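You operate a simulated robot arm through the tools that you are given. There is no shell and no other tool.

You run a simulated robot arm. Do the job below in one go: nothing can be reset, and whatever is moved stays where it is left.

## Task
Run the fan and set display A to 3, B to 7.
Fine: latch duct door A first; fan to ON; set the figures with dampers A and B.

Only the result counts: the job must be done as asked and must still hold three seconds after the hand-in. Knocking over, shifting, dropping, spilling or breaking anything else fails it.

## Robot
A 7-joint arm with a two-finger gripper, fixed in place. Base frame: the origin is on the floor under the middle of its stand, x ahead of it, y to its left, z up. Readings come in m, rad, newtons and seconds.
With the tool pointing down near the work surface it reaches from about 0.1 to 0.68 m from the base axis. Its first joint turns from -2.897 to 2.897 rad. Payload 2.45 kg.
The tool frame sits at the grasp point between the pads (the TCP): z along the fingers, y along the line on which they close. The tips reach 0.027 m beyond it. The gripper opens to 0.08 m; its body begins 0.054 m behind the TCP.
Orientation is that of the tool frame in the base frame, as [roll, pitch, yaw] about the fixed x, y, z axes, in that order (R = Rz(yaw) Ry(pitch) Rx(roll)). With the fingers straight down and closing along the base's y, the tool's x points along the base's -x, its y along +y and its z along -z.

## Interface
- The arm moves only by the tool nudge_tool. Its argument "deltas" is a list of rows, each a list of 3 entries, a list of its own where there are three numbers: the shift along the base's x, y, z in m, then the turn, a rotation vector about the base's x, y, z in rad, then the finger opening in m, from 0 to 0.08. In form: [[[tx, ty, tz], [ax, ay, az], gripper], ...]. A call has 1 to 20 rows; each row shifts and turns the commanded pose from where the row before left it. Each row takes 0.2 s and may step no farther than 0.05 m and 0.15 rad from the row before; otherwise, or with a gripper value out of range, the whole call is refused. A pose out of reach is approached as far as the arm can. The call stops where the force on the tool passes 40 N (or 10 N more than at its start, if that is more) or the arm is blocked; 0.2 s more then pass. Each finger travels about 0.153 m/s and halts on what it meets, pressing with about 30 N; the grip force reading is that of the motor and also rises with nothing between the fingers. The clock runs only during rows and for 0.2 s after the last one: add rows that do not move to give the fingers time. It gives the time, the measured TCP pose, the force on the tool (base axes), the opening and the grip force at its end, in the units of the frame above (readings bear some noise), with the torque about the TCP (base axes, N m) and any sound that the robot's microphone picked up.
- Cameras (640 x 400 px; columns grow to the right, rows downward): "scene" is fixed at [0.052, 0.6507, 1.8371]; the picture's right is [-0.89, -0.46, 0.00], its down [-0.18, 0.35, -0.92] and it looks along [0.42, -0.82, -0.39] (base axes); focal length 337 px, centre (320, 200). "wrist" rides on the gripper at [0.063, 0.012, -0.079] in the tool frame; the picture's right is [-0.19, 0.98, 0.00], its down [-0.72, -0.14, -0.68] and it looks along [-0.67, -0.13, 0.73] (tool axes); focal length 226 px, centre (320, 200). There is no depth. A picture from a camera that has moved, and an enlarged one, comes with that camera's place and axes in the base frame and with its lens.
- grab_frame(camera): a new picture of that camera. No time passes.
- raise_lower(by): moves the trunk up (or, below 0, down) by that many m; the arm rides with it, the base frame stays. It gives what a move gives, with no picture.
- enlarge(camera, box): a new picture of the part [left, top, right, bottom] of that camera's present view, enlarged. No time passes.
- sign_off(): hands the job in; it is judged then, once.

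Places have to be worked out from the pictures, the camera data and where the tool is seen. Open the gripper and draw the arm clear of the work before you hand the job in, unless the task says otherwise.

The tools are called after "Emit:" as a command line: name --argument value ..., lists and objects as JSON in quotes. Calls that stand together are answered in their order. nudge_tool: Moves the arm, as the interface text tells. Its arguments: {"type":"object","properties":{"deltas":{"type":"array","items":{"type":"array"}}},"required":["deltas"]} The other tools are called the same way: raise_lower (by) moves the trunk up or down; grab_frame (camera) takes a picture; enlarge (camera, box) takes an enlarged picture of a part of a camera's view; sign_off () hands the job in.

At the start:

```text
t: 0.0
position: [0.4339, -0.2728, 1.6066]
ee_rot: [-3.141, 0.0, -3.141]
wrist_force: [0.4, 0.0, 0.2]
ft_torque: [0.01, 0.01, 0.0]
gripper_width: 0.08
grasp_force: 0.0
trunk travel left (down, up): [-0.475, 0.065]
```

scene: 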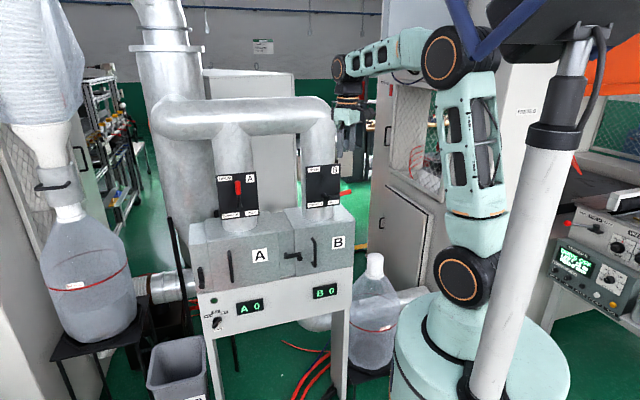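
wrist: 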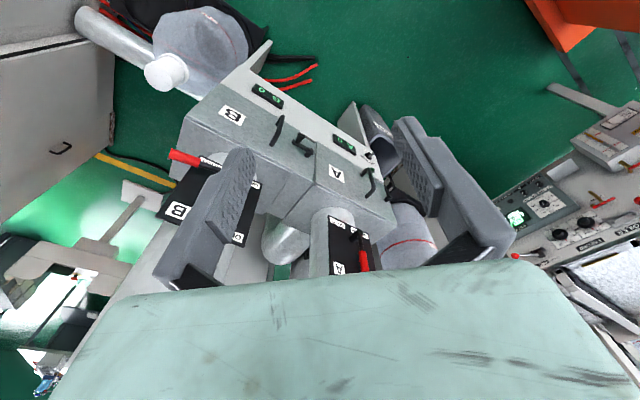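

I start by enlarging the parts of the scene view that show the duct station: dampers, doors and fan switch.

Emit:
enlarge --camera "scene" --box '[180, 150, 370, 270]'

Emit:
enlarge --camera "scene" --box '[180, 250, 370, 370]'

Emit:
enlarge --camera "wrist" --box '[150, 60, 450, 280]'

```text
3.33 times, centred on (275, 210) of scene
camera zoom: at [0.052, 0.6507, 1.8371], right [-0.89, -0.46, 0.0], down [-0.18, 0.35, -0.92], along [0.42, -0.82, -0.39], focal length 1122 px, centre (470, 167)
```

zoom: 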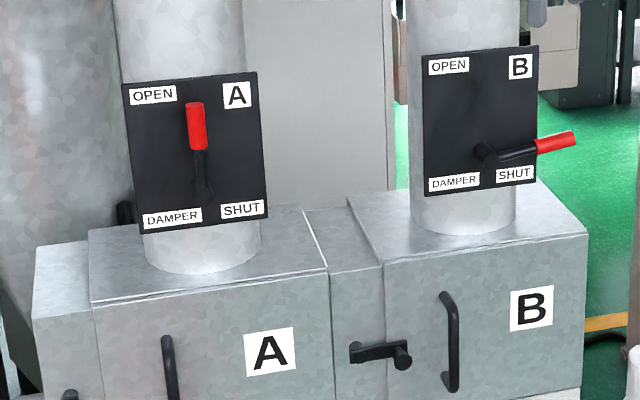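

```text
3.33 times, centred on (275, 310) of scene
camera zoom: at [0.052, 0.6507, 1.8371], right [-0.89, -0.46, 0.0], down [-0.18, 0.35, -0.92], along [0.42, -0.82, -0.39], focal length 1122 px, centre (470, -167)
```

zoom: 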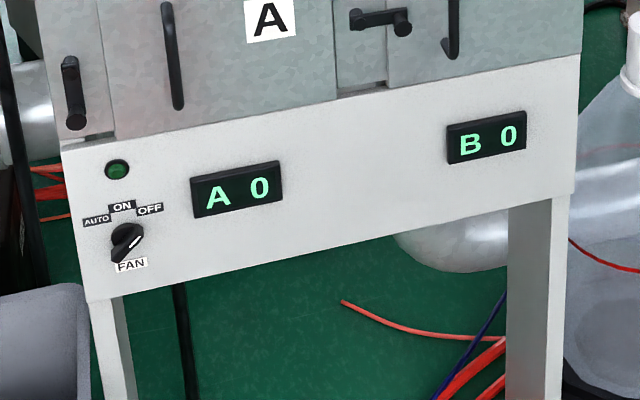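

```text
1.82 times, centred on (300, 170) of wrist
camera zoom: at [0.369, -0.2607, 1.6853], right [0.19, 0.98, 0.0], down [0.72, -0.14, 0.68], along [0.67, -0.13, -0.73], focal length 411 px, centre (356, 254)
```

zoom: 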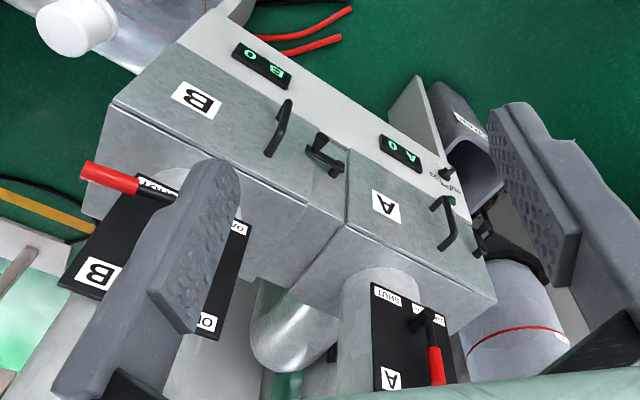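

The station sits ahead-right of the arm with its front facing the base. I zoom in further on the two latches, handles and the fan switch to read their states.

Emit:
enlarge --camera "scene" --box '[185, 205, 265, 255]'

Emit:
enlarge --camera "scene" --box '[185, 250, 265, 300]'

Emit:
enlarge --camera "scene" --box '[260, 230, 340, 280]'

Emit:
enlarge --camera "scene" --box '[195, 290, 275, 340]'

Emit:
enlarge --camera "wrist" --box '[300, 110, 420, 200]'

Emit:
enlarge --camera "wrist" --box '[220, 70, 360, 180]'

```text
8.00 times, centred on (225, 230) of scene
camera zoom: at [0.052, 0.6507, 1.8371], right [-0.89, -0.46, 0.0], down [-0.18, 0.35, -0.92], along [0.42, -0.82, -0.39], focal length 2693 px, centre (1080, -40)
```

zoom: 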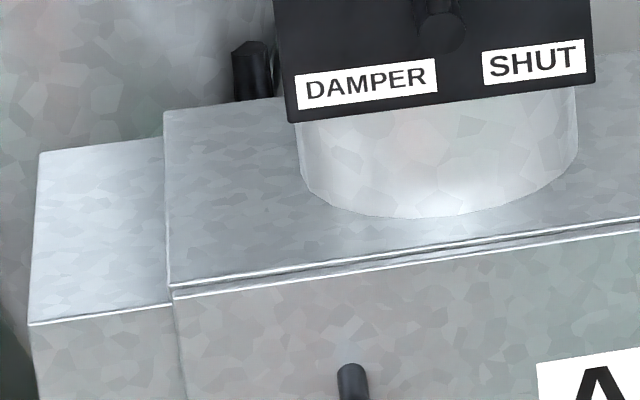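

```text
8.00 times, centred on (225, 275) of scene
camera zoom: at [0.052, 0.6507, 1.8371], right [-0.89, -0.46, 0.0], down [-0.18, 0.35, -0.92], along [0.42, -0.82, -0.39], focal length 2693 px, centre (1080, -400)
```

zoom: 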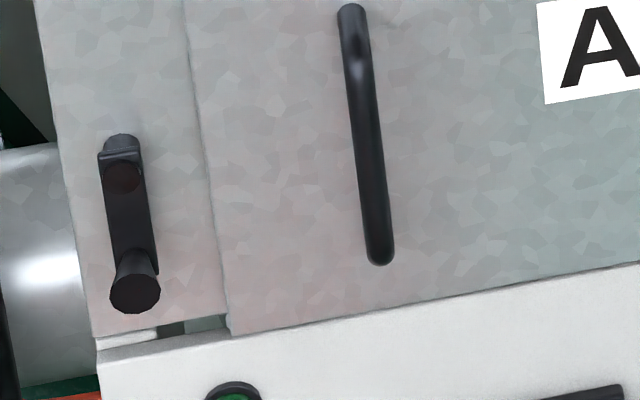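

```text
8.00 times, centred on (300, 255) of scene
camera zoom: at [0.052, 0.6507, 1.8371], right [-0.89, -0.46, 0.0], down [-0.18, 0.35, -0.92], along [0.42, -0.82, -0.39], focal length 2693 px, centre (480, -240)
```

zoom: 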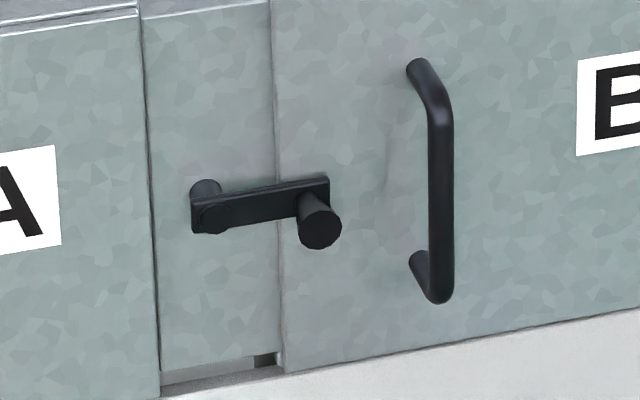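

```text
8.00 times, centred on (235, 315) of scene
camera zoom: at [0.052, 0.6507, 1.8371], right [-0.89, -0.46, 0.0], down [-0.18, 0.35, -0.92], along [0.42, -0.82, -0.39], focal length 2693 px, centre (1000, -720)
```

zoom: 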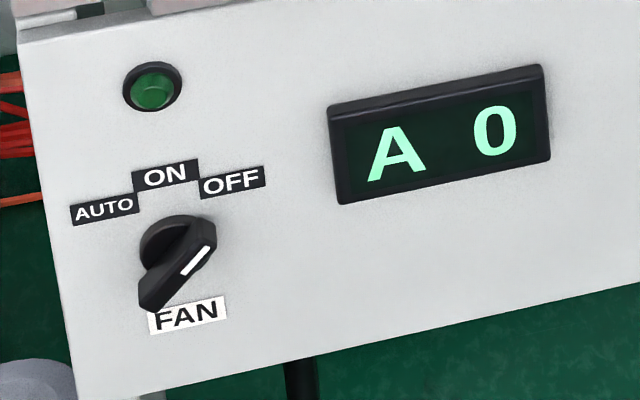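

```text
4.44 times, centred on (360, 155) of wrist
camera zoom: at [0.369, -0.2607, 1.6853], right [0.19, 0.98, 0.0], down [0.72, -0.14, 0.68], along [0.67, -0.13, -0.73], focal length 1005 px, centre (142, 400)
```

zoom: 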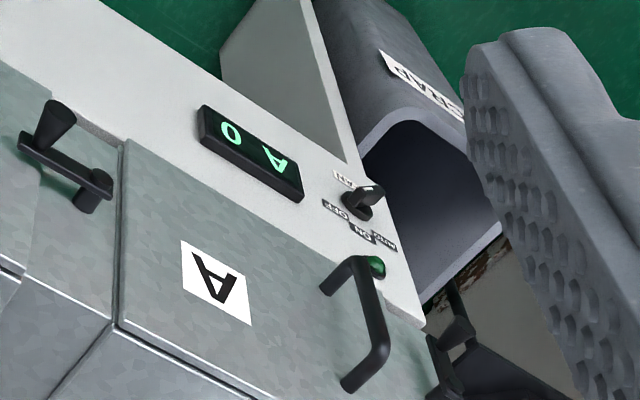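

```text
3.64 times, centred on (290, 125) of wrist
camera zoom: at [0.369, -0.2607, 1.6853], right [0.19, 0.98, 0.0], down [0.72, -0.14, 0.68], along [0.67, -0.13, -0.73], focal length 822 px, centre (429, 473)
```

zoom: 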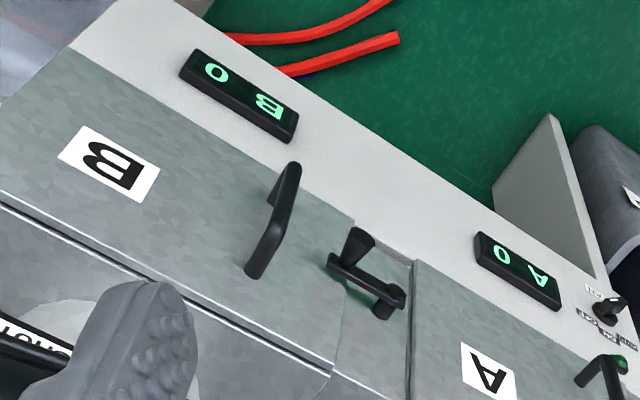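

The readings agree between both views: peg of latch A near (0.956, -0.10, 1.01), fan knob near (0.93, -0.14, 0.81). I zoom on the arm and its gripper to judge link lengths and how much reach there is, and on the two damper levers.

Emit:
enlarge --camera "scene" --box '[310, 20, 520, 150]'

Emit:
enlarge --camera "scene" --box '[205, 160, 285, 225]'

Emit:
enlarge --camera "scene" --box '[290, 150, 370, 215]'

Emit:
enlarge --camera "wrist" --box '[300, 190, 420, 290]'

```text
3.05 times, centred on (415, 85) of scene
camera zoom: at [0.052, 0.6507, 1.8371], right [-0.89, -0.46, 0.0], down [-0.18, 0.35, -0.92], along [0.42, -0.82, -0.39], focal length 1026 px, centre (30, 550)
```

zoom: 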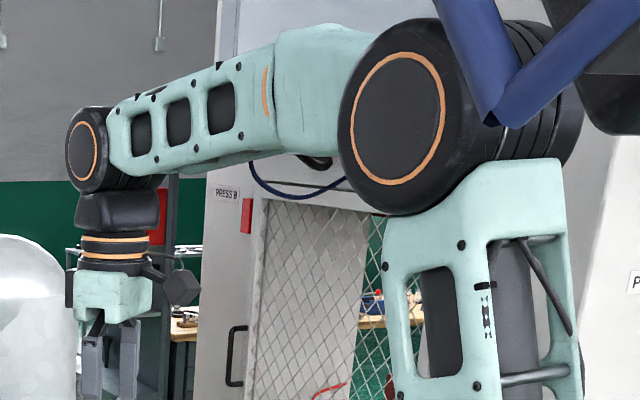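

```text
6.15 times, centred on (245, 192) of scene
camera zoom: at [0.052, 0.6507, 1.8371], right [-0.89, -0.46, 0.0], down [-0.18, 0.35, -0.92], along [0.42, -0.82, -0.39], focal length 2072 px, centre (782, 246)
```

zoom: 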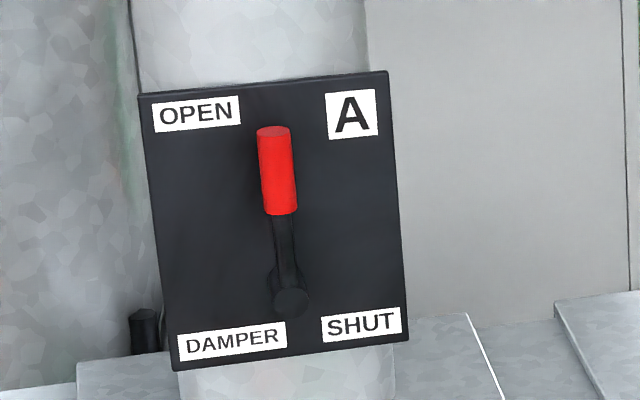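

```text
6.15 times, centred on (330, 182) of scene
camera zoom: at [0.052, 0.6507, 1.8371], right [-0.89, -0.46, 0.0], down [-0.18, 0.35, -0.92], along [0.42, -0.82, -0.39], focal length 2072 px, centre (258, 308)
```

zoom: 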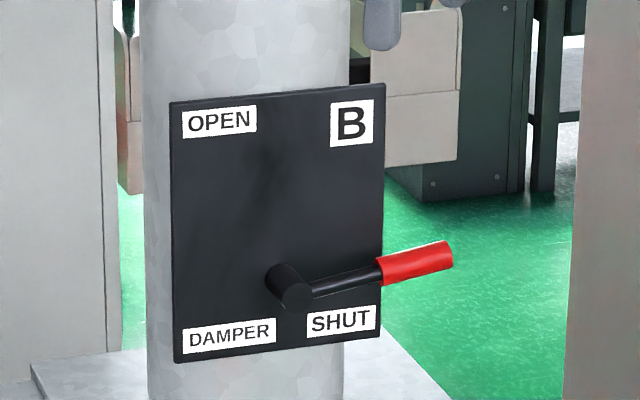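

```text
4.00 times, centred on (360, 240) of wrist
camera zoom: at [0.369, -0.2607, 1.6853], right [0.19, 0.98, 0.0], down [0.72, -0.14, 0.68], along [0.67, -0.13, -0.73], focal length 904 px, centre (160, 40)
```

zoom: 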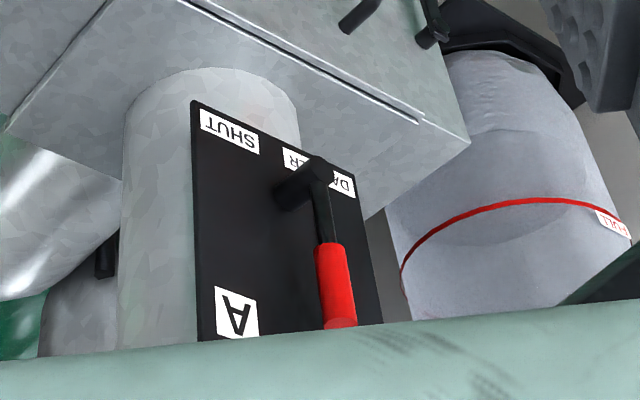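

The arm looks like two links of about 0.38 m with a 0.2 m wrist, shoulder near z 1.47 at the base axis, so I need the trunk low to reach latch A and the fan knob (about 0.95 m out, z 0.8–1.05). The gripper is about 0.25 m clear of the station front, so I lower the trunk in a first step.

Emit:
raise_lower --by -0.2

Emit:
grab_frame --camera "scene"

```text
t: 2.2
position: [0.4326, -0.2731, 1.4075]
ee_rot: [3.141, 0.0, -3.141]
wrist_force: [-0.3, 0.6, -0.1]
ft_torque: [0.04, 0.01, -0.03]
gripper_width: 0.0799
grasp_force: 0.0
trunk travel left (down, up): [-0.275, 0.265]
```

```text
taken
```

scene: 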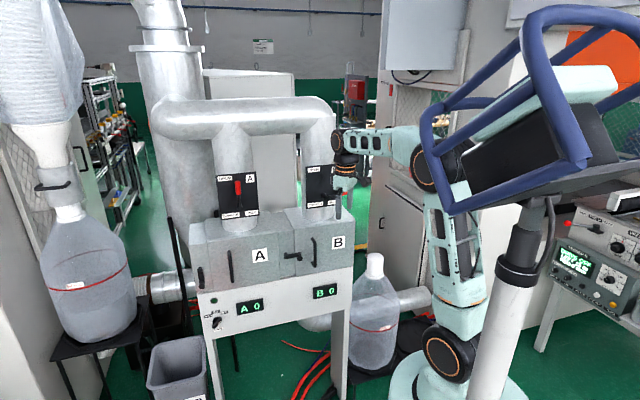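

The pole with the blue guard rides with the trunk (it is part of the robot), and the station view stays open. I lower the rest of the way to nearly the bottom.

Emit:
raise_lower --by -0.27

Emit:
grab_frame --camera "scene"

Emit:
grab_frame --camera "wrist"

```text
t: 4.9
position: [0.4332, -0.2734, 1.1372]
ee_rot: [3.141, 0.001, 3.141]
wrist_force: [0.3, -0.3, -0.3]
ft_torque: [-0.03, -0.01, -0.02]
gripper_width: 0.08
grasp_force: 0.1
trunk travel left (down, up): [-0.005, 0.535]
```

```text
taken
```

scene: 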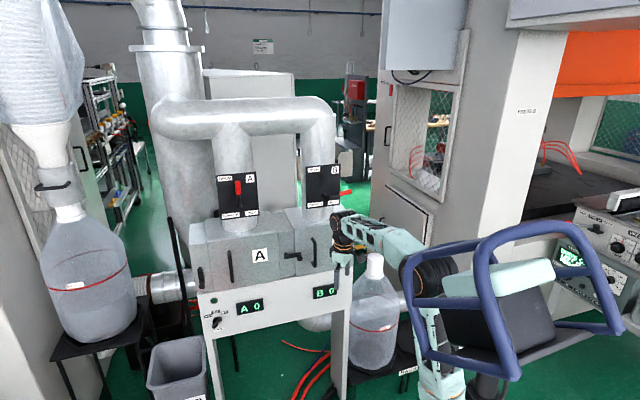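

```text
taken
camera wrist: at [0.3688, -0.2607, 1.2154], right [0.19, 0.98, 0.0], down [0.72, -0.14, 0.68], along [0.67, -0.13, -0.73], focal length 226 px, centre (320, 200)
```

wrist: 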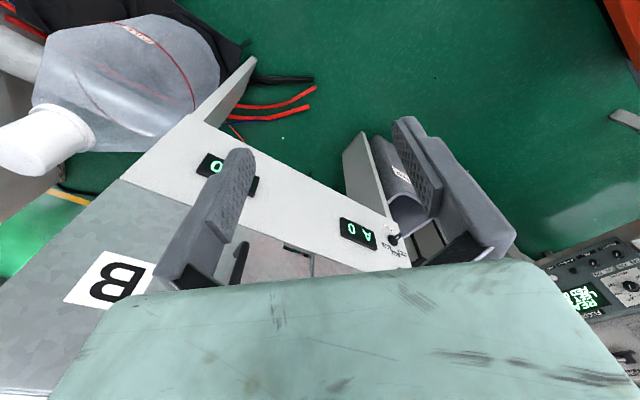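

Trunk is low now (shoulder near z 1.0) and the work is unobstructed. I tilt the tool from straight down to pointing forward (+x) while moving the TCP a little toward (0.60, -0.17, 1.05), still 0.2 m short of the station front.

Emit:
nudge_tool --deltas '[[[0.0155, 0.009, -0.008], [0, -0.1428, 0], 0.08], [[0.0155, 0.009, -0.008], [0, -0.1428, 0], 0.08], [[0.0155, 0.009, -0.008], [0, -0.1428, 0], 0.08], [[0.0155, 0.009, -0.008], [0, -0.1428, 0], 0.08], [[0.0155, 0.009, -0.008], [0, -0.1428, 0], 0.08], [[0.0155, 0.009, -0.008], [0, -0.1428, 0], 0.08], [[0.0155, 0.009, -0.008], [0, -0.1428, 0], 0.08], [[0.0155, 0.009, -0.008], [0, -0.1428, 0], 0.08], [[0.0155, 0.009, -0.008], [0, -0.1428, 0], 0.08], [[0.0155, 0.009, -0.008], [0, -0.1428, 0], 0.08], [[0.0155, 0.009, -0.008], [0, -0.1428, 0], 0.08]]'

Emit:
grab_frame --camera "scene"

Emit:
grab_frame --camera "wrist"

```text
t: 7.3
position: [0.6034, -0.1754, 1.0503]
ee_rot: [-0.603, 1.57, -0.604]
wrist_force: [0.2, 0.6, -0.1]
ft_torque: [-0.03, 0.0, -0.03]
gripper_width: 0.0801
grasp_force: 0.1
trunk travel left (down, up): [-0.005, 0.535]
```

```text
taken
```

scene: 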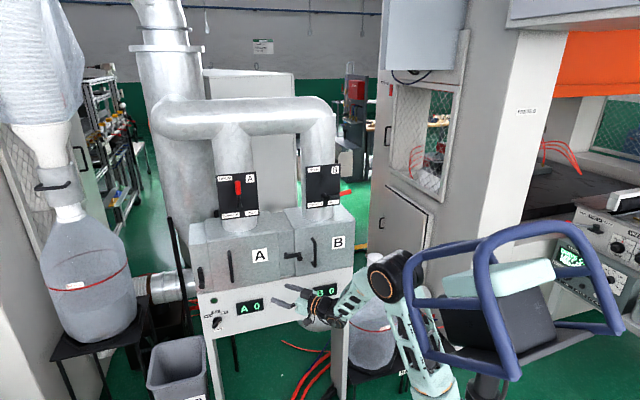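

```text
taken
camera wrist: at [0.5239, -0.1616, 0.9845], right [0.0, 0.98, 0.19], down [-0.68, -0.14, 0.72], along [0.73, -0.13, 0.67], focal length 226 px, centre (320, 200)
```

wrist: 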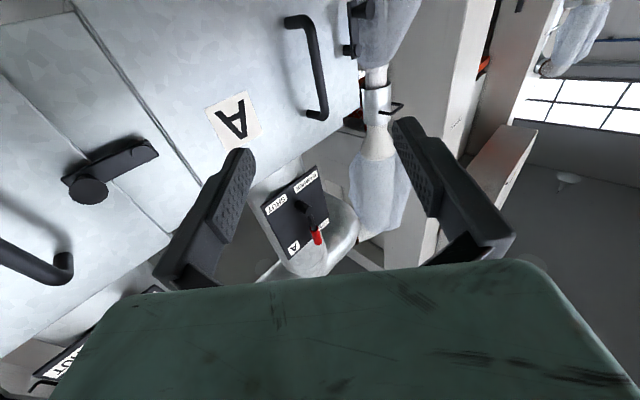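

Everything is consistent: label A re-measured at (0.81, -0.29, 1.086). I now yaw the tool to azimuth about -13.5°, roll it -90° so the fingers close vertically (pads above/below the latch peg), and advance to a stand-off about 0.15 m in front of the peg.

Emit:
nudge_tool --deltas '[[[0.0159, 0.0085, -0.003], [0, 0, -0.118], 0.08], [[0.0159, 0.0085, -0.003], [0, 0, -0.118], 0.08], [[0.0159, 0.0085, -0.003], [-0.1389, 0.0333, 0], 0.08], [[0.0159, 0.0085, -0.003], [-0.1389, 0.0333, 0], 0.08], [[0.0159, 0.0085, -0.003], [-0.1389, 0.0333, 0], 0.08], [[0.0159, 0.0085, -0.003], [-0.1389, 0.0333, 0], 0.08], [[0.0159, 0.0085, -0.003], [-0.1389, 0.0333, 0], 0.08], [[0.0159, 0.0085, -0.003], [-0.1389, 0.0333, 0], 0.08], [[0.0159, 0.0085, -0.003], [-0.1389, 0.0333, 0], 0.08], [[0.0159, 0.0085, -0.003], [-0.1389, 0.0333, 0], 0.08], [[0.0159, 0.0085, -0.003], [-0.1389, 0.0333, 0], 0.08], [[0.0159, 0.0085, -0.003], [-0.1389, 0.0333, 0], 0.08], [[0.0159, 0.0085, -0.003], [-0.1389, 0.0333, 0], 0.08]]'

Emit:
grab_frame --camera "scene"

Emit:
grab_frame --camera "wrist"

```text
t: 10.1
position: [0.7959, -0.0645, 1.0224]
ee_rot: [-1.688, -0.004, -1.805]
wrist_force: [-0.3, -0.3, 0.7]
ft_torque: [0.01, 0.02, 0.0]
gripper_width: 0.0799
grasp_force: 0.1
out of reach, approached as far as the arm can: row 2, 5, 6
trunk travel left (down, up): [-0.005, 0.535]
```

```text
taken
```

scene: 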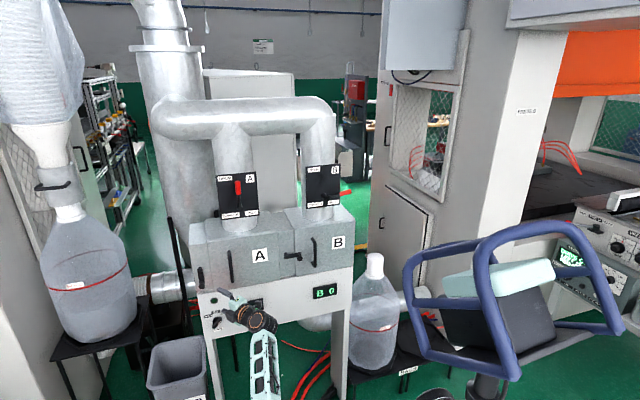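

```text
taken
camera wrist: at [0.702, -0.1075, 1.0177], right [-0.07, 0.21, -0.97], down [-0.47, 0.85, 0.22], along [0.88, 0.48, 0.04], focal length 226 px, centre (320, 200)
```

wrist: 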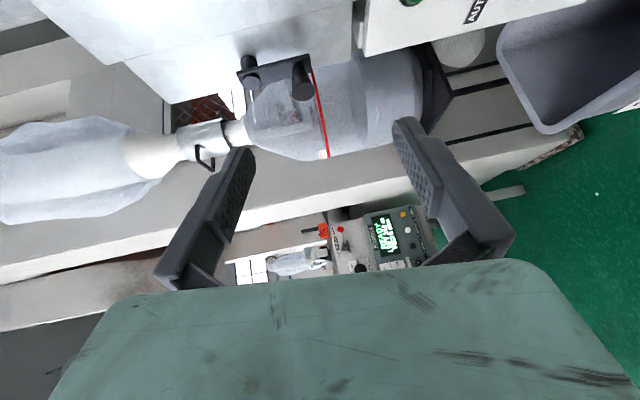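

The peg and lever of latch A are visible at the top of the wrist view; the pose ended a bit short and pitched about 7° down, because some rows were out of reach. I zoom in to locate the peg precisely before correcting.

Emit:
enlarge --camera "wrist" --box '[200, 30, 360, 130]'

Emit:
enlarge --camera "scene" --box '[180, 230, 340, 330]'

```text
4.00 times, centred on (280, 80) of wrist
camera zoom: at [0.702, -0.1075, 1.0177], right [-0.07, 0.21, -0.97], down [-0.47, 0.85, 0.22], along [0.88, 0.48, 0.04], focal length 904 px, centre (480, 680)
```

zoom: 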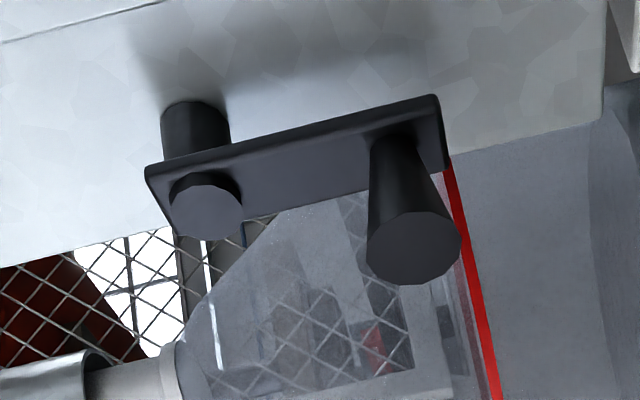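

```text
4.00 times, centred on (260, 280) of scene
camera zoom: at [0.052, 0.6507, 1.8371], right [-0.89, -0.46, 0.0], down [-0.18, 0.35, -0.92], along [0.42, -0.82, -0.39], focal length 1346 px, centre (560, -120)
```

zoom: 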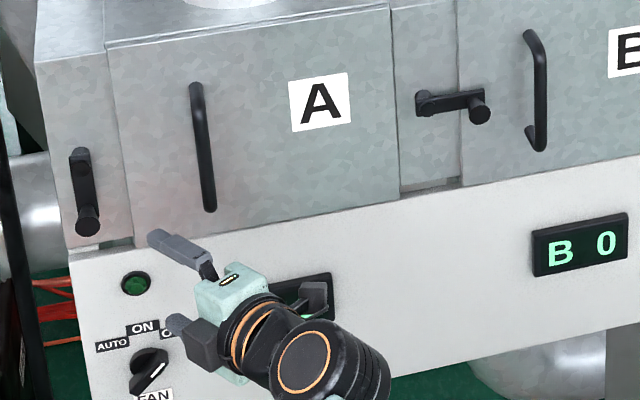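

Peg tip triangulates to about (0.948, -0.094, 1.021) with the pivot 0.045 m above it at z≈1.066; it has to end at pivot height on the door side. I level the tool pitch, narrow the fingers to 0.05 and move to 6 cm short of the grip point.

Emit:
nudge_tool --deltas '[[[0.0273, -0.0056, -0.0005], [-0.0091, -0.0379, 0], 0.05], [[0.0273, -0.0056, -0.0005], [-0.0091, -0.0379, 0], 0.05], [[0.0272, -0.0057, -0.0004], [-0.0091, -0.0379, 0], 0.05], [[0, 0, 0], [0, 0, 0], 0.05]]'

Emit:
enlarge --camera "scene" --box '[180, 230, 340, 330]'

Emit:
grab_frame --camera "wrist"

```text
t: 11.1
position: [0.8779, -0.0819, 1.0176]
ee_rot: [-1.571, 0.0, -1.807]
wrist_force: [-1.0, 0.1, -1.1]
ft_torque: [-0.01, -0.06, 0.02]
gripper_width: 0.0499
grasp_force: 0.1
trunk travel left (down, up): [-0.005, 0.535]
```

```text
4.00 times, centred on (260, 280) of scene
camera zoom: at [0.052, 0.6507, 1.8371], right [-0.89, -0.46, 0.0], down [-0.18, 0.35, -0.92], along [0.42, -0.82, -0.39], focal length 1346 px, centre (560, -120)
```

zoom: 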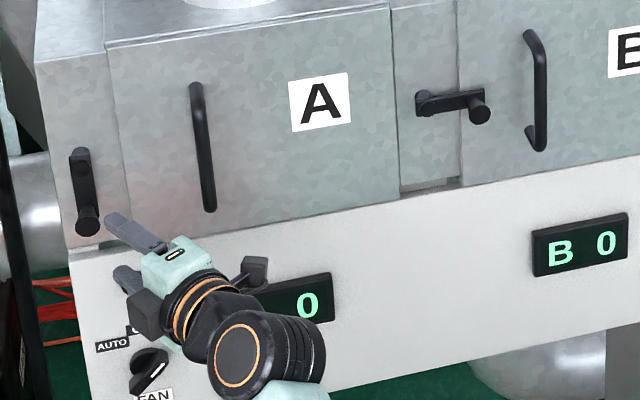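

```text
taken
camera wrist: at [0.7843, -0.1246, 1.0051], right [0.04, 0.19, -0.98], down [-0.49, 0.86, 0.14], along [0.87, 0.48, 0.13], focal length 226 px, centre (320, 200)
```

wrist: 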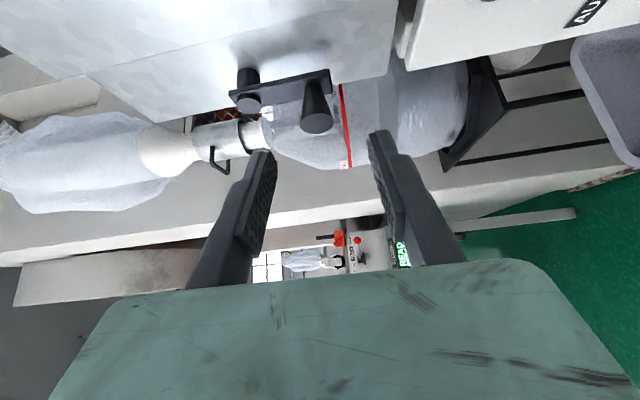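

Peg re-measured at (0.948, -0.095, 1.020), which matches; the fingers straddle it vertically. I advance 6 cm along the tool axis so the tips pass above and below the peg.

Emit:
nudge_tool --deltas '[[[0.0195, -0.0047, 0.001], [0, 0, 0], 0.05], [[0.0195, -0.0047, 0.001], [0, 0, 0], 0.05], [[0.0193, -0.0046, 0.001], [0, 0, 0], 0.05], [[0, 0, 0], [0, 0, 0], 0.05]]'

Emit:
enlarge --camera "scene" --box '[180, 230, 340, 330]'

Emit:
grab_frame --camera "wrist"

```text
t: 12.1
position: [0.9346, -0.0969, 1.0238]
ee_rot: [-1.573, -0.001, -1.806]
wrist_force: [-0.6, -0.9, 1.0]
ft_torque: [-0.01, 0.0, 0.0]
gripper_width: 0.0503
grasp_force: 0.1
trunk travel left (down, up): [-0.005, 0.535]
```

```text
4.00 times, centred on (260, 280) of scene
camera zoom: at [0.052, 0.6507, 1.8371], right [-0.89, -0.46, 0.0], down [-0.18, 0.35, -0.92], along [0.42, -0.82, -0.39], focal length 1346 px, centre (560, -120)
```

zoom: 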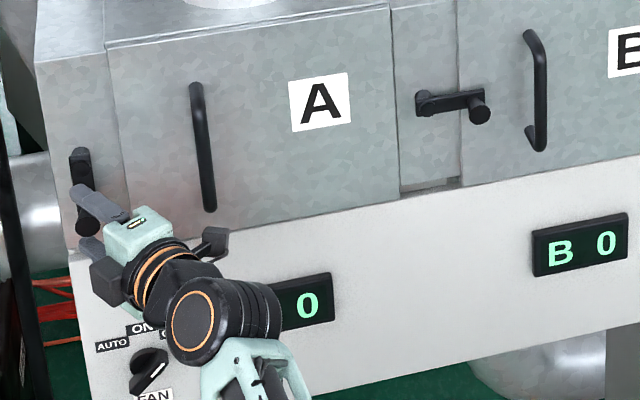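

```text
taken
camera wrist: at [0.8426, -0.1392, 1.0089], right [0.04, 0.19, -0.98], down [-0.49, 0.86, 0.14], along [0.87, 0.48, 0.13], focal length 226 px, centre (320, 200)
```

wrist: 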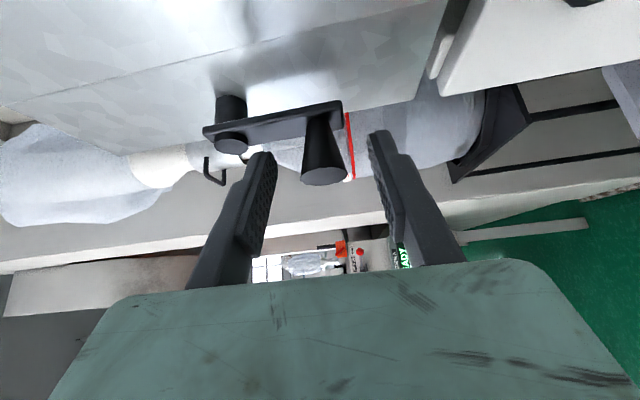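

Peg sits centred between the finger tips with about 15 mm overlap. I close the fingers on it.

Emit:
nudge_tool --deltas '[[[0, 0, 0], [0, 0, 0], 0.03], [[0, 0, 0], [0, 0, 0], 0.015], [[0, 0, 0], [0, 0, 0], 0.01], [[0, 0, 0], [0, 0, 0], 0.01]]'

Emit:
grab_frame --camera "wrist"

```text
t: 13.1
position: [0.9348, -0.0968, 1.0213]
ee_rot: [-1.574, 0.0, -1.807]
wrist_force: [0.0, -1.7, -5.7]
ft_torque: [0.02, 0.06, -0.13]
gripper_width: 0.0176
grasp_force: 42.9
trunk travel left (down, up): [-0.005, 0.535]
```

```text
taken
camera wrist: at [0.8429, -0.1394, 1.0077], right [0.04, 0.19, -0.98], down [-0.49, 0.86, 0.14], along [0.87, 0.48, 0.13], focal length 226 px, centre (320, 200)
```

wrist: 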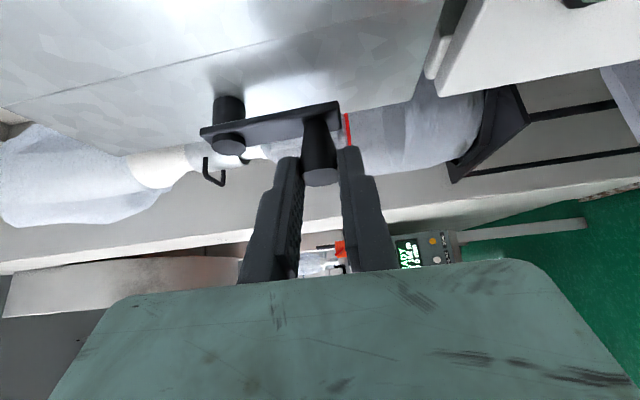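

The peg is gripped (width 0.0176, 43 N). I now drag it along its arc (radius ≈0.05 m) toward the door side, first 30°, checking force.

Emit:
nudge_tool --deltas '[[[-0.00598, -0.0063, 0.0008], [0, 0, 0], 0.01], [[-0.0058, -0.00611, 0.0023], [0, 0, 0], 0.01], [[-0.00544, -0.00573, 0.0037], [0, 0, 0], 0.01], [[0, 0, 0], [0, 0, 0], 0.01]]'

Emit:
enlarge --camera "scene" --box '[180, 230, 340, 330]'

Emit:
grab_frame --camera "wrist"

```text
t: 14.1
position: [0.919, -0.1126, 1.0255]
ee_rot: [-1.577, -0.002, -1.805]
wrist_force: [-12.7, 4.9, -24.9]
ft_torque: [-0.15, 0.55, 0.47]
gripper_width: 0.0173
grasp_force: 43.1
trunk travel left (down, up): [-0.005, 0.535]
```

```text
4.00 times, centred on (260, 280) of scene
camera zoom: at [0.052, 0.6507, 1.8371], right [-0.89, -0.46, 0.0], down [-0.18, 0.35, -0.92], along [0.42, -0.82, -0.39], focal length 1346 px, centre (560, -120)
```

zoom: 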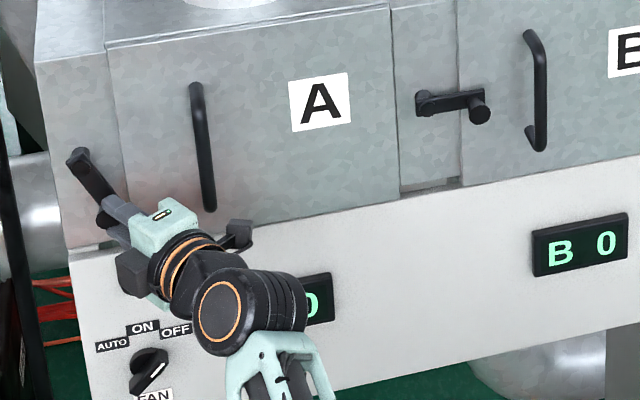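

```text
taken
camera wrist: at [0.8266, -0.1559, 1.0125], right [0.04, 0.19, -0.98], down [-0.5, 0.86, 0.15], along [0.87, 0.48, 0.12], focal length 226 px, centre (320, 200)
```

wrist: 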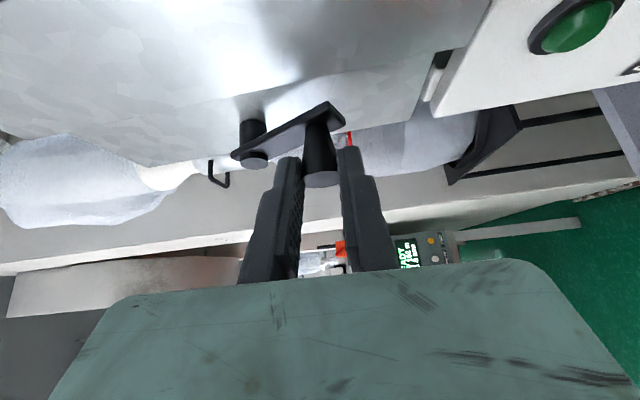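

The lever has swung about 30°; the 25 N downward reaction says I pull up slightly too much. I trim z by 3 mm and continue the arc to 60°.

Emit:
nudge_tool --deltas '[[[-0.00492, -0.00518, 0.002], [0, 0, 0], 0.01], [[-0.00424, -0.00447, 0.0055], [0, 0, 0], 0.01], [[-0.00344, -0.00363, 0.0071], [0, 0, 0], 0.01], [[0, 0, 0], [0, 0, 0], 0.01]]'

Emit:
enlarge --camera "scene" --box '[180, 230, 340, 330]'

Emit:
grab_frame --camera "wrist"

```text
t: 14.4
position: [0.919, -0.1134, 1.0253]
ee_rot: [-1.582, -0.002, -1.804]
wrist_force: [3.0, 1.0, -1.5]
ft_torque: [-0.18, -0.02, 0.64]
gripper_width: 0.0178
grasp_force: 43.7
out of reach, approached as far as the arm can: row 1
trunk travel left (down, up): [-0.005, 0.535]
stopped in row 1: the force on the tool passed its limit at 49 N (the readings are from after the stop); the commanded pose is now the measured one
```

```text
4.00 times, centred on (260, 280) of scene
camera zoom: at [0.052, 0.6507, 1.8371], right [-0.89, -0.46, 0.0], down [-0.18, 0.35, -0.92], along [0.42, -0.82, -0.39], focal length 1346 px, centre (560, -120)
```

zoom: 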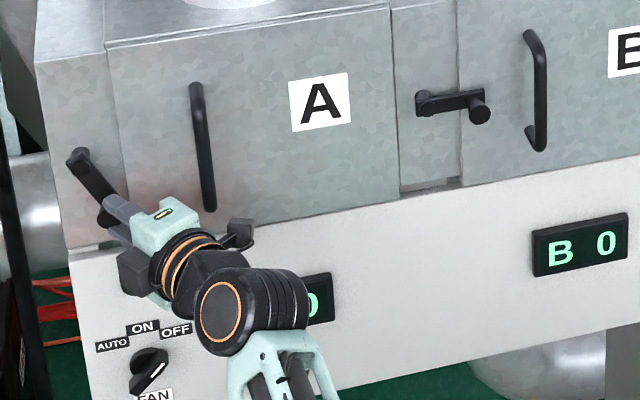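

```text
taken
camera wrist: at [0.8258, -0.1569, 1.0132], right [0.03, 0.19, -0.98], down [-0.5, 0.86, 0.15], along [0.87, 0.48, 0.12], focal length 226 px, centre (320, 200)
```

wrist: 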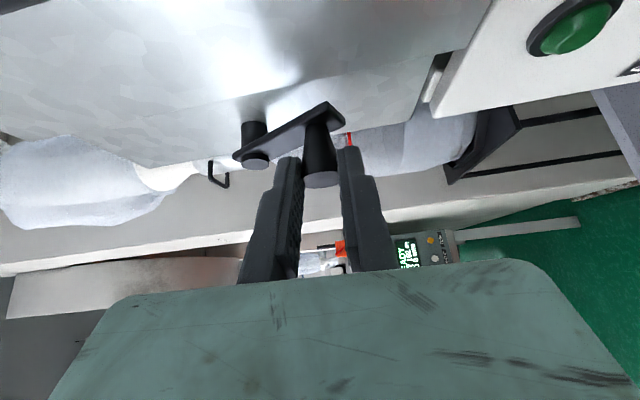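

The stop reset the command to the measured pose and the load has relaxed; the lever stays at about 30°. I continue with smaller steps to see how force and reach behave.

Emit:
nudge_tool --deltas '[[[-0.0025, -0.0026, 0.0018], [0, 0, 0], 0.01], [[-0.0025, -0.0026, 0.0022], [0, 0, 0], 0.01]]'

Emit:
grab_frame --camera "scene"

```text
t: 15.0
position: [0.914, -0.1184, 1.029]
ee_rot: [-1.585, -0.003, -1.806]
wrist_force: [0.8, 2.8, -7.9]
ft_torque: [-0.17, 0.27, 0.63]
gripper_width: 0.0175
grasp_force: 43.0
trunk travel left (down, up): [-0.005, 0.535]
```

```text
taken
```

scene: 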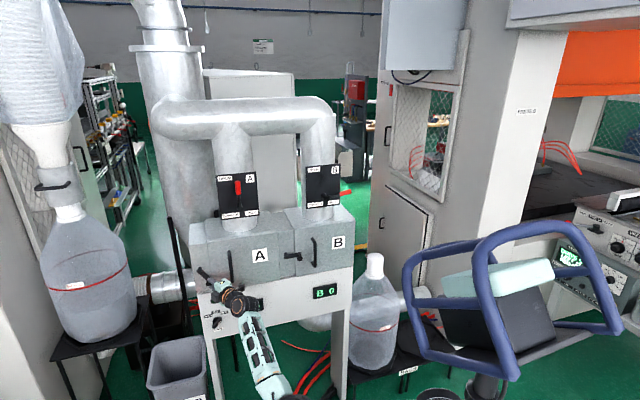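

That works with light force (8 N). I continue the arc in small steps toward about 45–50°.

Emit:
nudge_tool --deltas '[[[-0.0026, -0.0028, 0.0022], [0, 0, 0], 0.01], [[-0.0025, -0.0026, 0.0026], [0, 0, 0], 0.01], [[-0.0022, -0.0023, 0.003], [0, 0, 0], 0.01]]'

Emit:
grab_frame --camera "wrist"

Emit:
enlarge --camera "scene" --box '[180, 230, 340, 330]'

```text
t: 15.3
position: [0.9121, -0.1199, 1.0304]
ee_rot: [-1.59, -0.003, -1.806]
wrist_force: [11.8, -0.2, 4.0]
ft_torque: [-0.2, -0.1, 0.38]
gripper_width: 0.0173
grasp_force: 43.1
out of reach, approached as far as the arm can: row 1
trunk travel left (down, up): [-0.005, 0.535]
stopped in row 1: the force on the tool passed its limit at 44 N (the readings are from after the stop); the commanded pose is now the measured one
```

```text
taken
camera wrist: at [0.8202, -0.1622, 1.0178], right [0.03, 0.19, -0.98], down [-0.49, 0.86, 0.15], along [0.87, 0.48, 0.12], focal length 226 px, centre (320, 200)
```

wrist: 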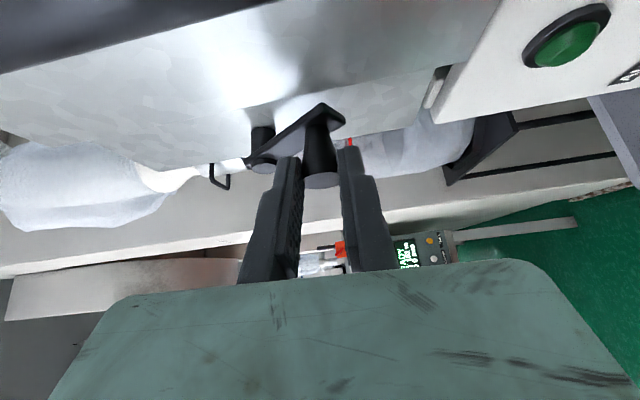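

```text
4.00 times, centred on (260, 280) of scene
camera zoom: at [0.052, 0.6507, 1.8371], right [-0.89, -0.46, 0.0], down [-0.18, 0.35, -0.92], along [0.42, -0.82, -0.39], focal length 1346 px, centre (560, -120)
```

zoom: 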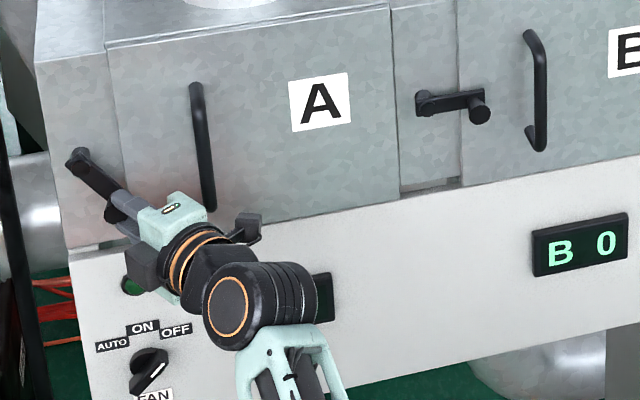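

The lever is about 40° round; the tight grip is building up force because the nearly straight arm tracks poorly. I loosen the fingers to a loose cage (0.034) and push the peg with the lower finger instead.

Emit:
nudge_tool --deltas '[[[0, 0, 0], [0, 0, 0], 0.034], [[0, 0, 0], [0, 0, 0], 0.034], [[0, 0, 0], [0, 0, 0], 0.034]]'

Emit:
grab_frame --camera "wrist"

```text
t: 16.1
position: [0.9128, -0.1213, 1.0298]
ee_rot: [-1.59, -0.002, -1.807]
wrist_force: [1.1, 0.8, -0.3]
ft_torque: [0.02, -0.03, 0.0]
gripper_width: 0.0339
grasp_force: 0.0
trunk travel left (down, up): [-0.005, 0.535]
```

```text
taken
camera wrist: at [0.8196, -0.163, 1.0179], right [0.03, 0.19, -0.98], down [-0.49, 0.86, 0.15], along [0.87, 0.48, 0.12], focal length 226 px, centre (320, 200)
```

wrist: 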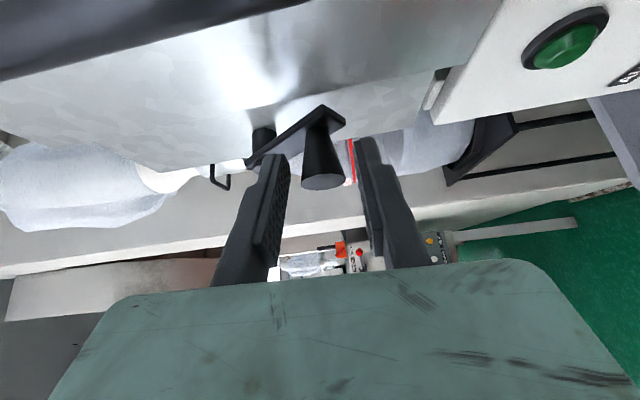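

Emit:
enlarge --camera "scene" --box '[185, 250, 265, 300]'

```text
8.00 times, centred on (225, 275) of scene
camera zoom: at [0.052, 0.6507, 1.8371], right [-0.89, -0.46, 0.0], down [-0.18, 0.35, -0.92], along [0.42, -0.82, -0.39], focal length 2693 px, centre (1080, -400)
```

zoom: 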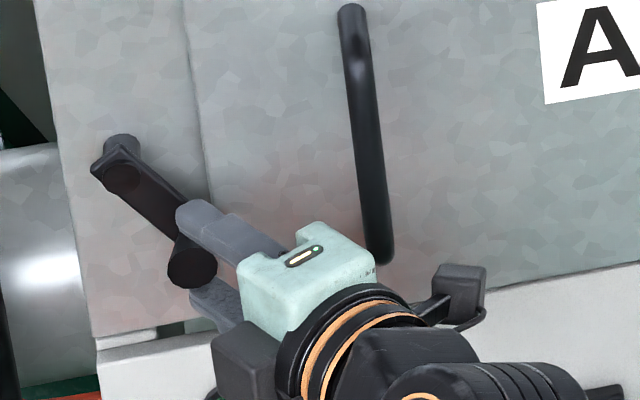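

The lever is about 32° round and stays put; it needs the remaining 58°. I narrow the cage to 0.028 and push up and toward the door with small steps.

Emit:
nudge_tool --deltas '[[[0, 0, 0.002], [0, 0, 0], 0.028], [[-0.002, -0.0022, 0.003], [0, 0, 0], 0.028], [[-0.002, -0.0022, 0.003], [0, 0, 0], 0.028], [[-0.002, -0.0022, 0.003], [0, 0, 0], 0.028]]'

Emit:
enlarge --camera "scene" --box '[185, 250, 265, 300]'

Emit:
grab_frame --camera "wrist"

```text
t: 17.1
position: [0.9067, -0.1285, 1.0394]
ee_rot: [-1.59, -0.003, -1.808]
wrist_force: [-1.6, -0.5, -5.8]
ft_torque: [-0.02, 0.16, -0.02]
gripper_width: 0.0311
grasp_force: 2.5
trunk travel left (down, up): [-0.005, 0.535]
```

```text
8.00 times, centred on (225, 275) of scene
camera zoom: at [0.052, 0.6507, 1.8371], right [-0.89, -0.46, 0.0], down [-0.18, 0.35, -0.92], along [0.42, -0.82, -0.39], focal length 2693 px, centre (1080, -400)
```

zoom: 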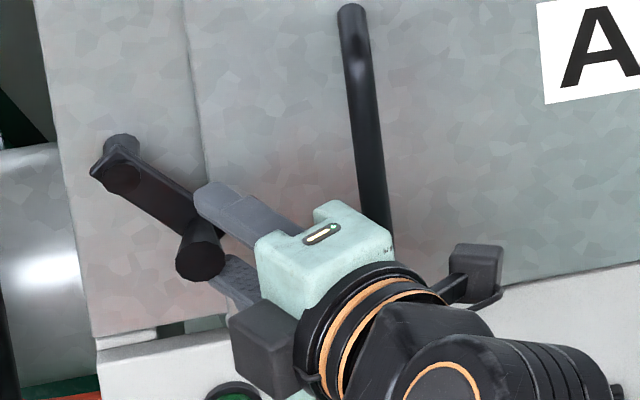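

```text
taken
camera wrist: at [0.8137, -0.1699, 1.0276], right [0.03, 0.19, -0.98], down [-0.49, 0.86, 0.15], along [0.87, 0.48, 0.12], focal length 226 px, centre (320, 200)
```

wrist: 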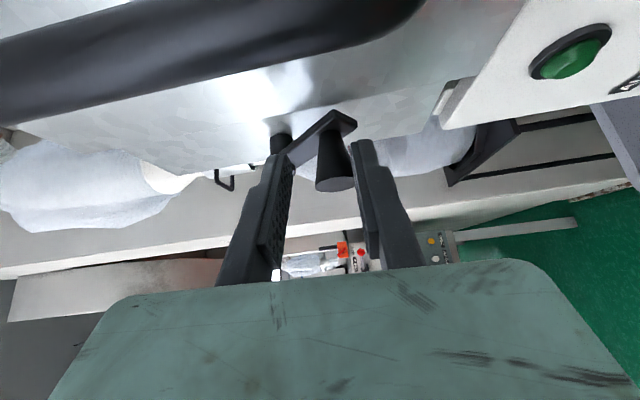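

The peg advanced a little; the fingers have moved a bit too far right relative to it, so I now push mainly upward with the lower finger and let the peg roll along it.

Emit:
nudge_tool --deltas '[[[0.001, 0.001, 0.003], [0, 0, 0], 0.034], [[0.001, 0.001, 0.003], [0, 0, 0], 0.034], [[0, 0, 0.003], [0, 0, 0], 0.034], [[0, 0, 0.003], [0, 0, 0], 0.034]]'

Emit:
enlarge --camera "scene" --box '[185, 250, 265, 300]'

Emit:
grab_frame --camera "wrist"

```text
t: 18.1
position: [0.9093, -0.1254, 1.0543]
ee_rot: [-1.587, -0.004, -1.809]
wrist_force: [0.0, 0.1, -0.3]
ft_torque: [-0.02, -0.04, 0.04]
gripper_width: 0.0353
grasp_force: 0.8
trunk travel left (down, up): [-0.005, 0.535]
```

```text
8.00 times, centred on (225, 275) of scene
camera zoom: at [0.052, 0.6507, 1.8371], right [-0.89, -0.46, 0.0], down [-0.18, 0.35, -0.92], along [0.42, -0.82, -0.39], focal length 2693 px, centre (1080, -400)
```

zoom: 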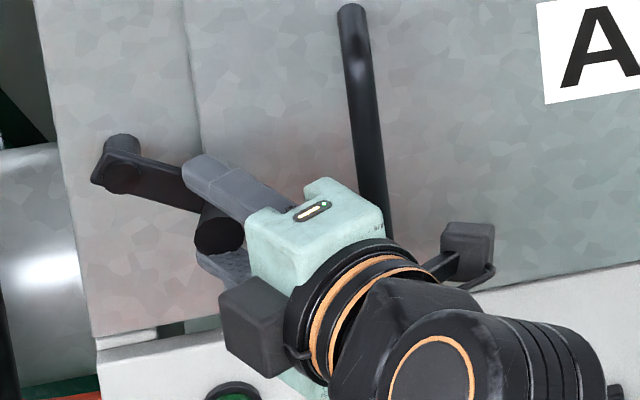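

```text
taken
camera wrist: at [0.8155, -0.1677, 1.0412], right [0.03, 0.19, -0.98], down [-0.49, 0.86, 0.15], along [0.87, 0.48, 0.12], focal length 226 px, centre (320, 200)
```

wrist: 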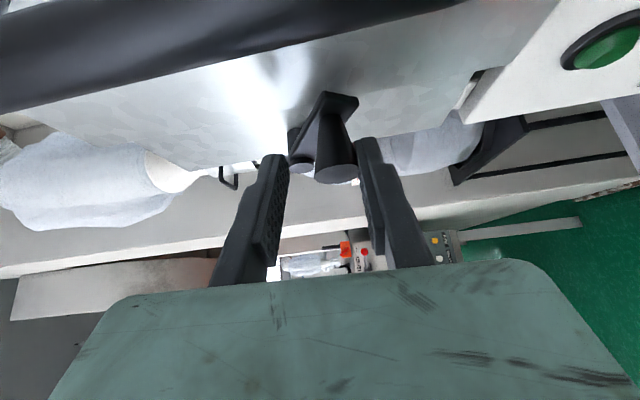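

The push works well: the lever is now near 60° and force is almost nil. I continue pushing up another 18 mm with a slight shift toward the door.

Emit:
nudge_tool --deltas '[[[0, 0, 0.003], [0, 0, 0], 0.034], [[-0.0005, -0.0005, 0.003], [0, 0, 0], 0.034], [[-0.0005, -0.0005, 0.003], [0, 0, 0], 0.034], [[-0.0005, -0.0005, 0.003], [0, 0, 0], 0.034], [[-0.0005, -0.0005, 0.003], [0, 0, 0], 0.034], [[-0.0005, -0.0005, 0.003], [0, 0, 0], 0.034]]'

Emit:
enlarge --camera "scene" --box '[185, 250, 265, 300]'

Emit:
grab_frame --camera "wrist"

```text
t: 19.5
position: [0.9068, -0.1275, 1.0705]
ee_rot: [-1.589, -0.004, -1.806]
wrist_force: [0.4, -0.3, -1.6]
ft_torque: [0.02, -0.01, 0.04]
gripper_width: 0.0351
grasp_force: 0.5
trunk travel left (down, up): [-0.005, 0.535]
```

```text
8.00 times, centred on (225, 275) of scene
camera zoom: at [0.052, 0.6507, 1.8371], right [-0.89, -0.46, 0.0], down [-0.18, 0.35, -0.92], along [0.42, -0.82, -0.39], focal length 2693 px, centre (1080, -400)
```

zoom: 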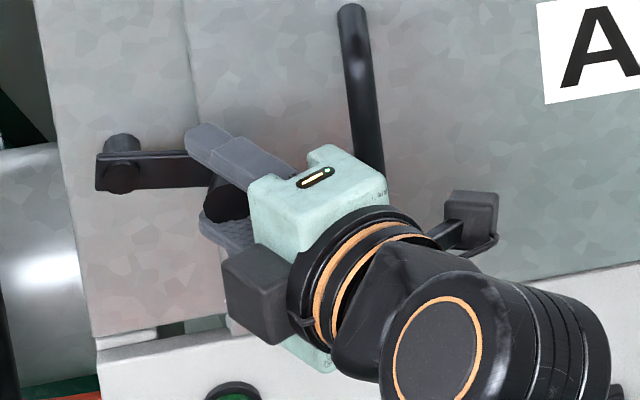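

```text
taken
camera wrist: at [0.8133, -0.1703, 1.0588], right [0.03, 0.19, -0.98], down [-0.49, 0.86, 0.15], along [0.87, 0.48, 0.12], focal length 226 px, centre (320, 200)
```

wrist: 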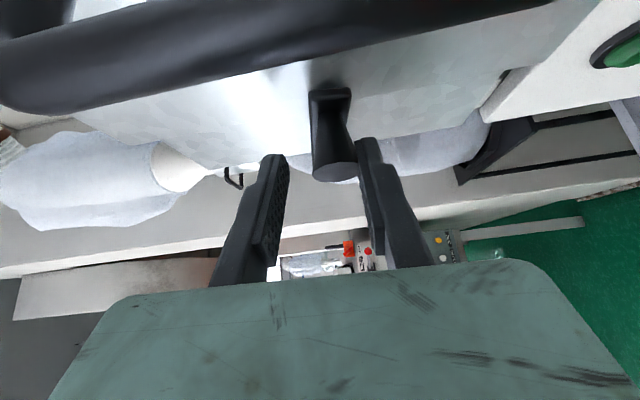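

The lever is about 10° short of horizontal (latch B slopes more up-right in this view). I push up another 9 mm and watch the force for the stop.

Emit:
nudge_tool --deltas '[[[0, 0, 0.003], [0, 0, 0], 0.034], [[0, 0, 0.003], [0, 0, 0], 0.034], [[0, 0, 0.003], [0, 0, 0], 0.034]]'

Emit:
enlarge --camera "scene" --box '[185, 250, 265, 300]'

Emit:
grab_frame --camera "wrist"

```text
t: 20.3
position: [0.9058, -0.128, 1.0792]
ee_rot: [-1.588, -0.003, -1.806]
wrist_force: [-1.4, -0.6, -2.3]
ft_torque: [-0.02, 0.0, 0.01]
gripper_width: 0.0359
grasp_force: 1.3
trunk travel left (down, up): [-0.005, 0.535]
```

```text
8.00 times, centred on (225, 275) of scene
camera zoom: at [0.052, 0.6507, 1.8371], right [-0.89, -0.46, 0.0], down [-0.18, 0.35, -0.92], along [0.42, -0.82, -0.39], focal length 2693 px, centre (1080, -400)
```

zoom: 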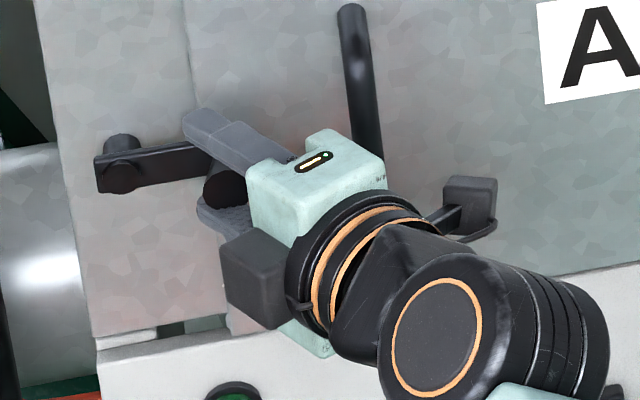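

```text
taken
camera wrist: at [0.8134, -0.1705, 1.067], right [0.03, 0.19, -0.98], down [-0.49, 0.86, 0.15], along [0.87, 0.48, 0.12], focal length 226 px, centre (320, 200)
```

wrist: 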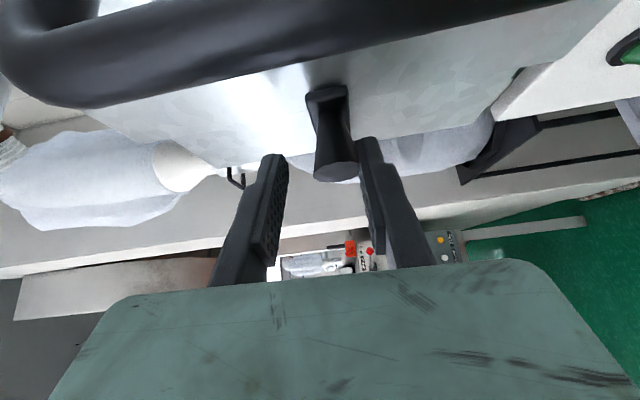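

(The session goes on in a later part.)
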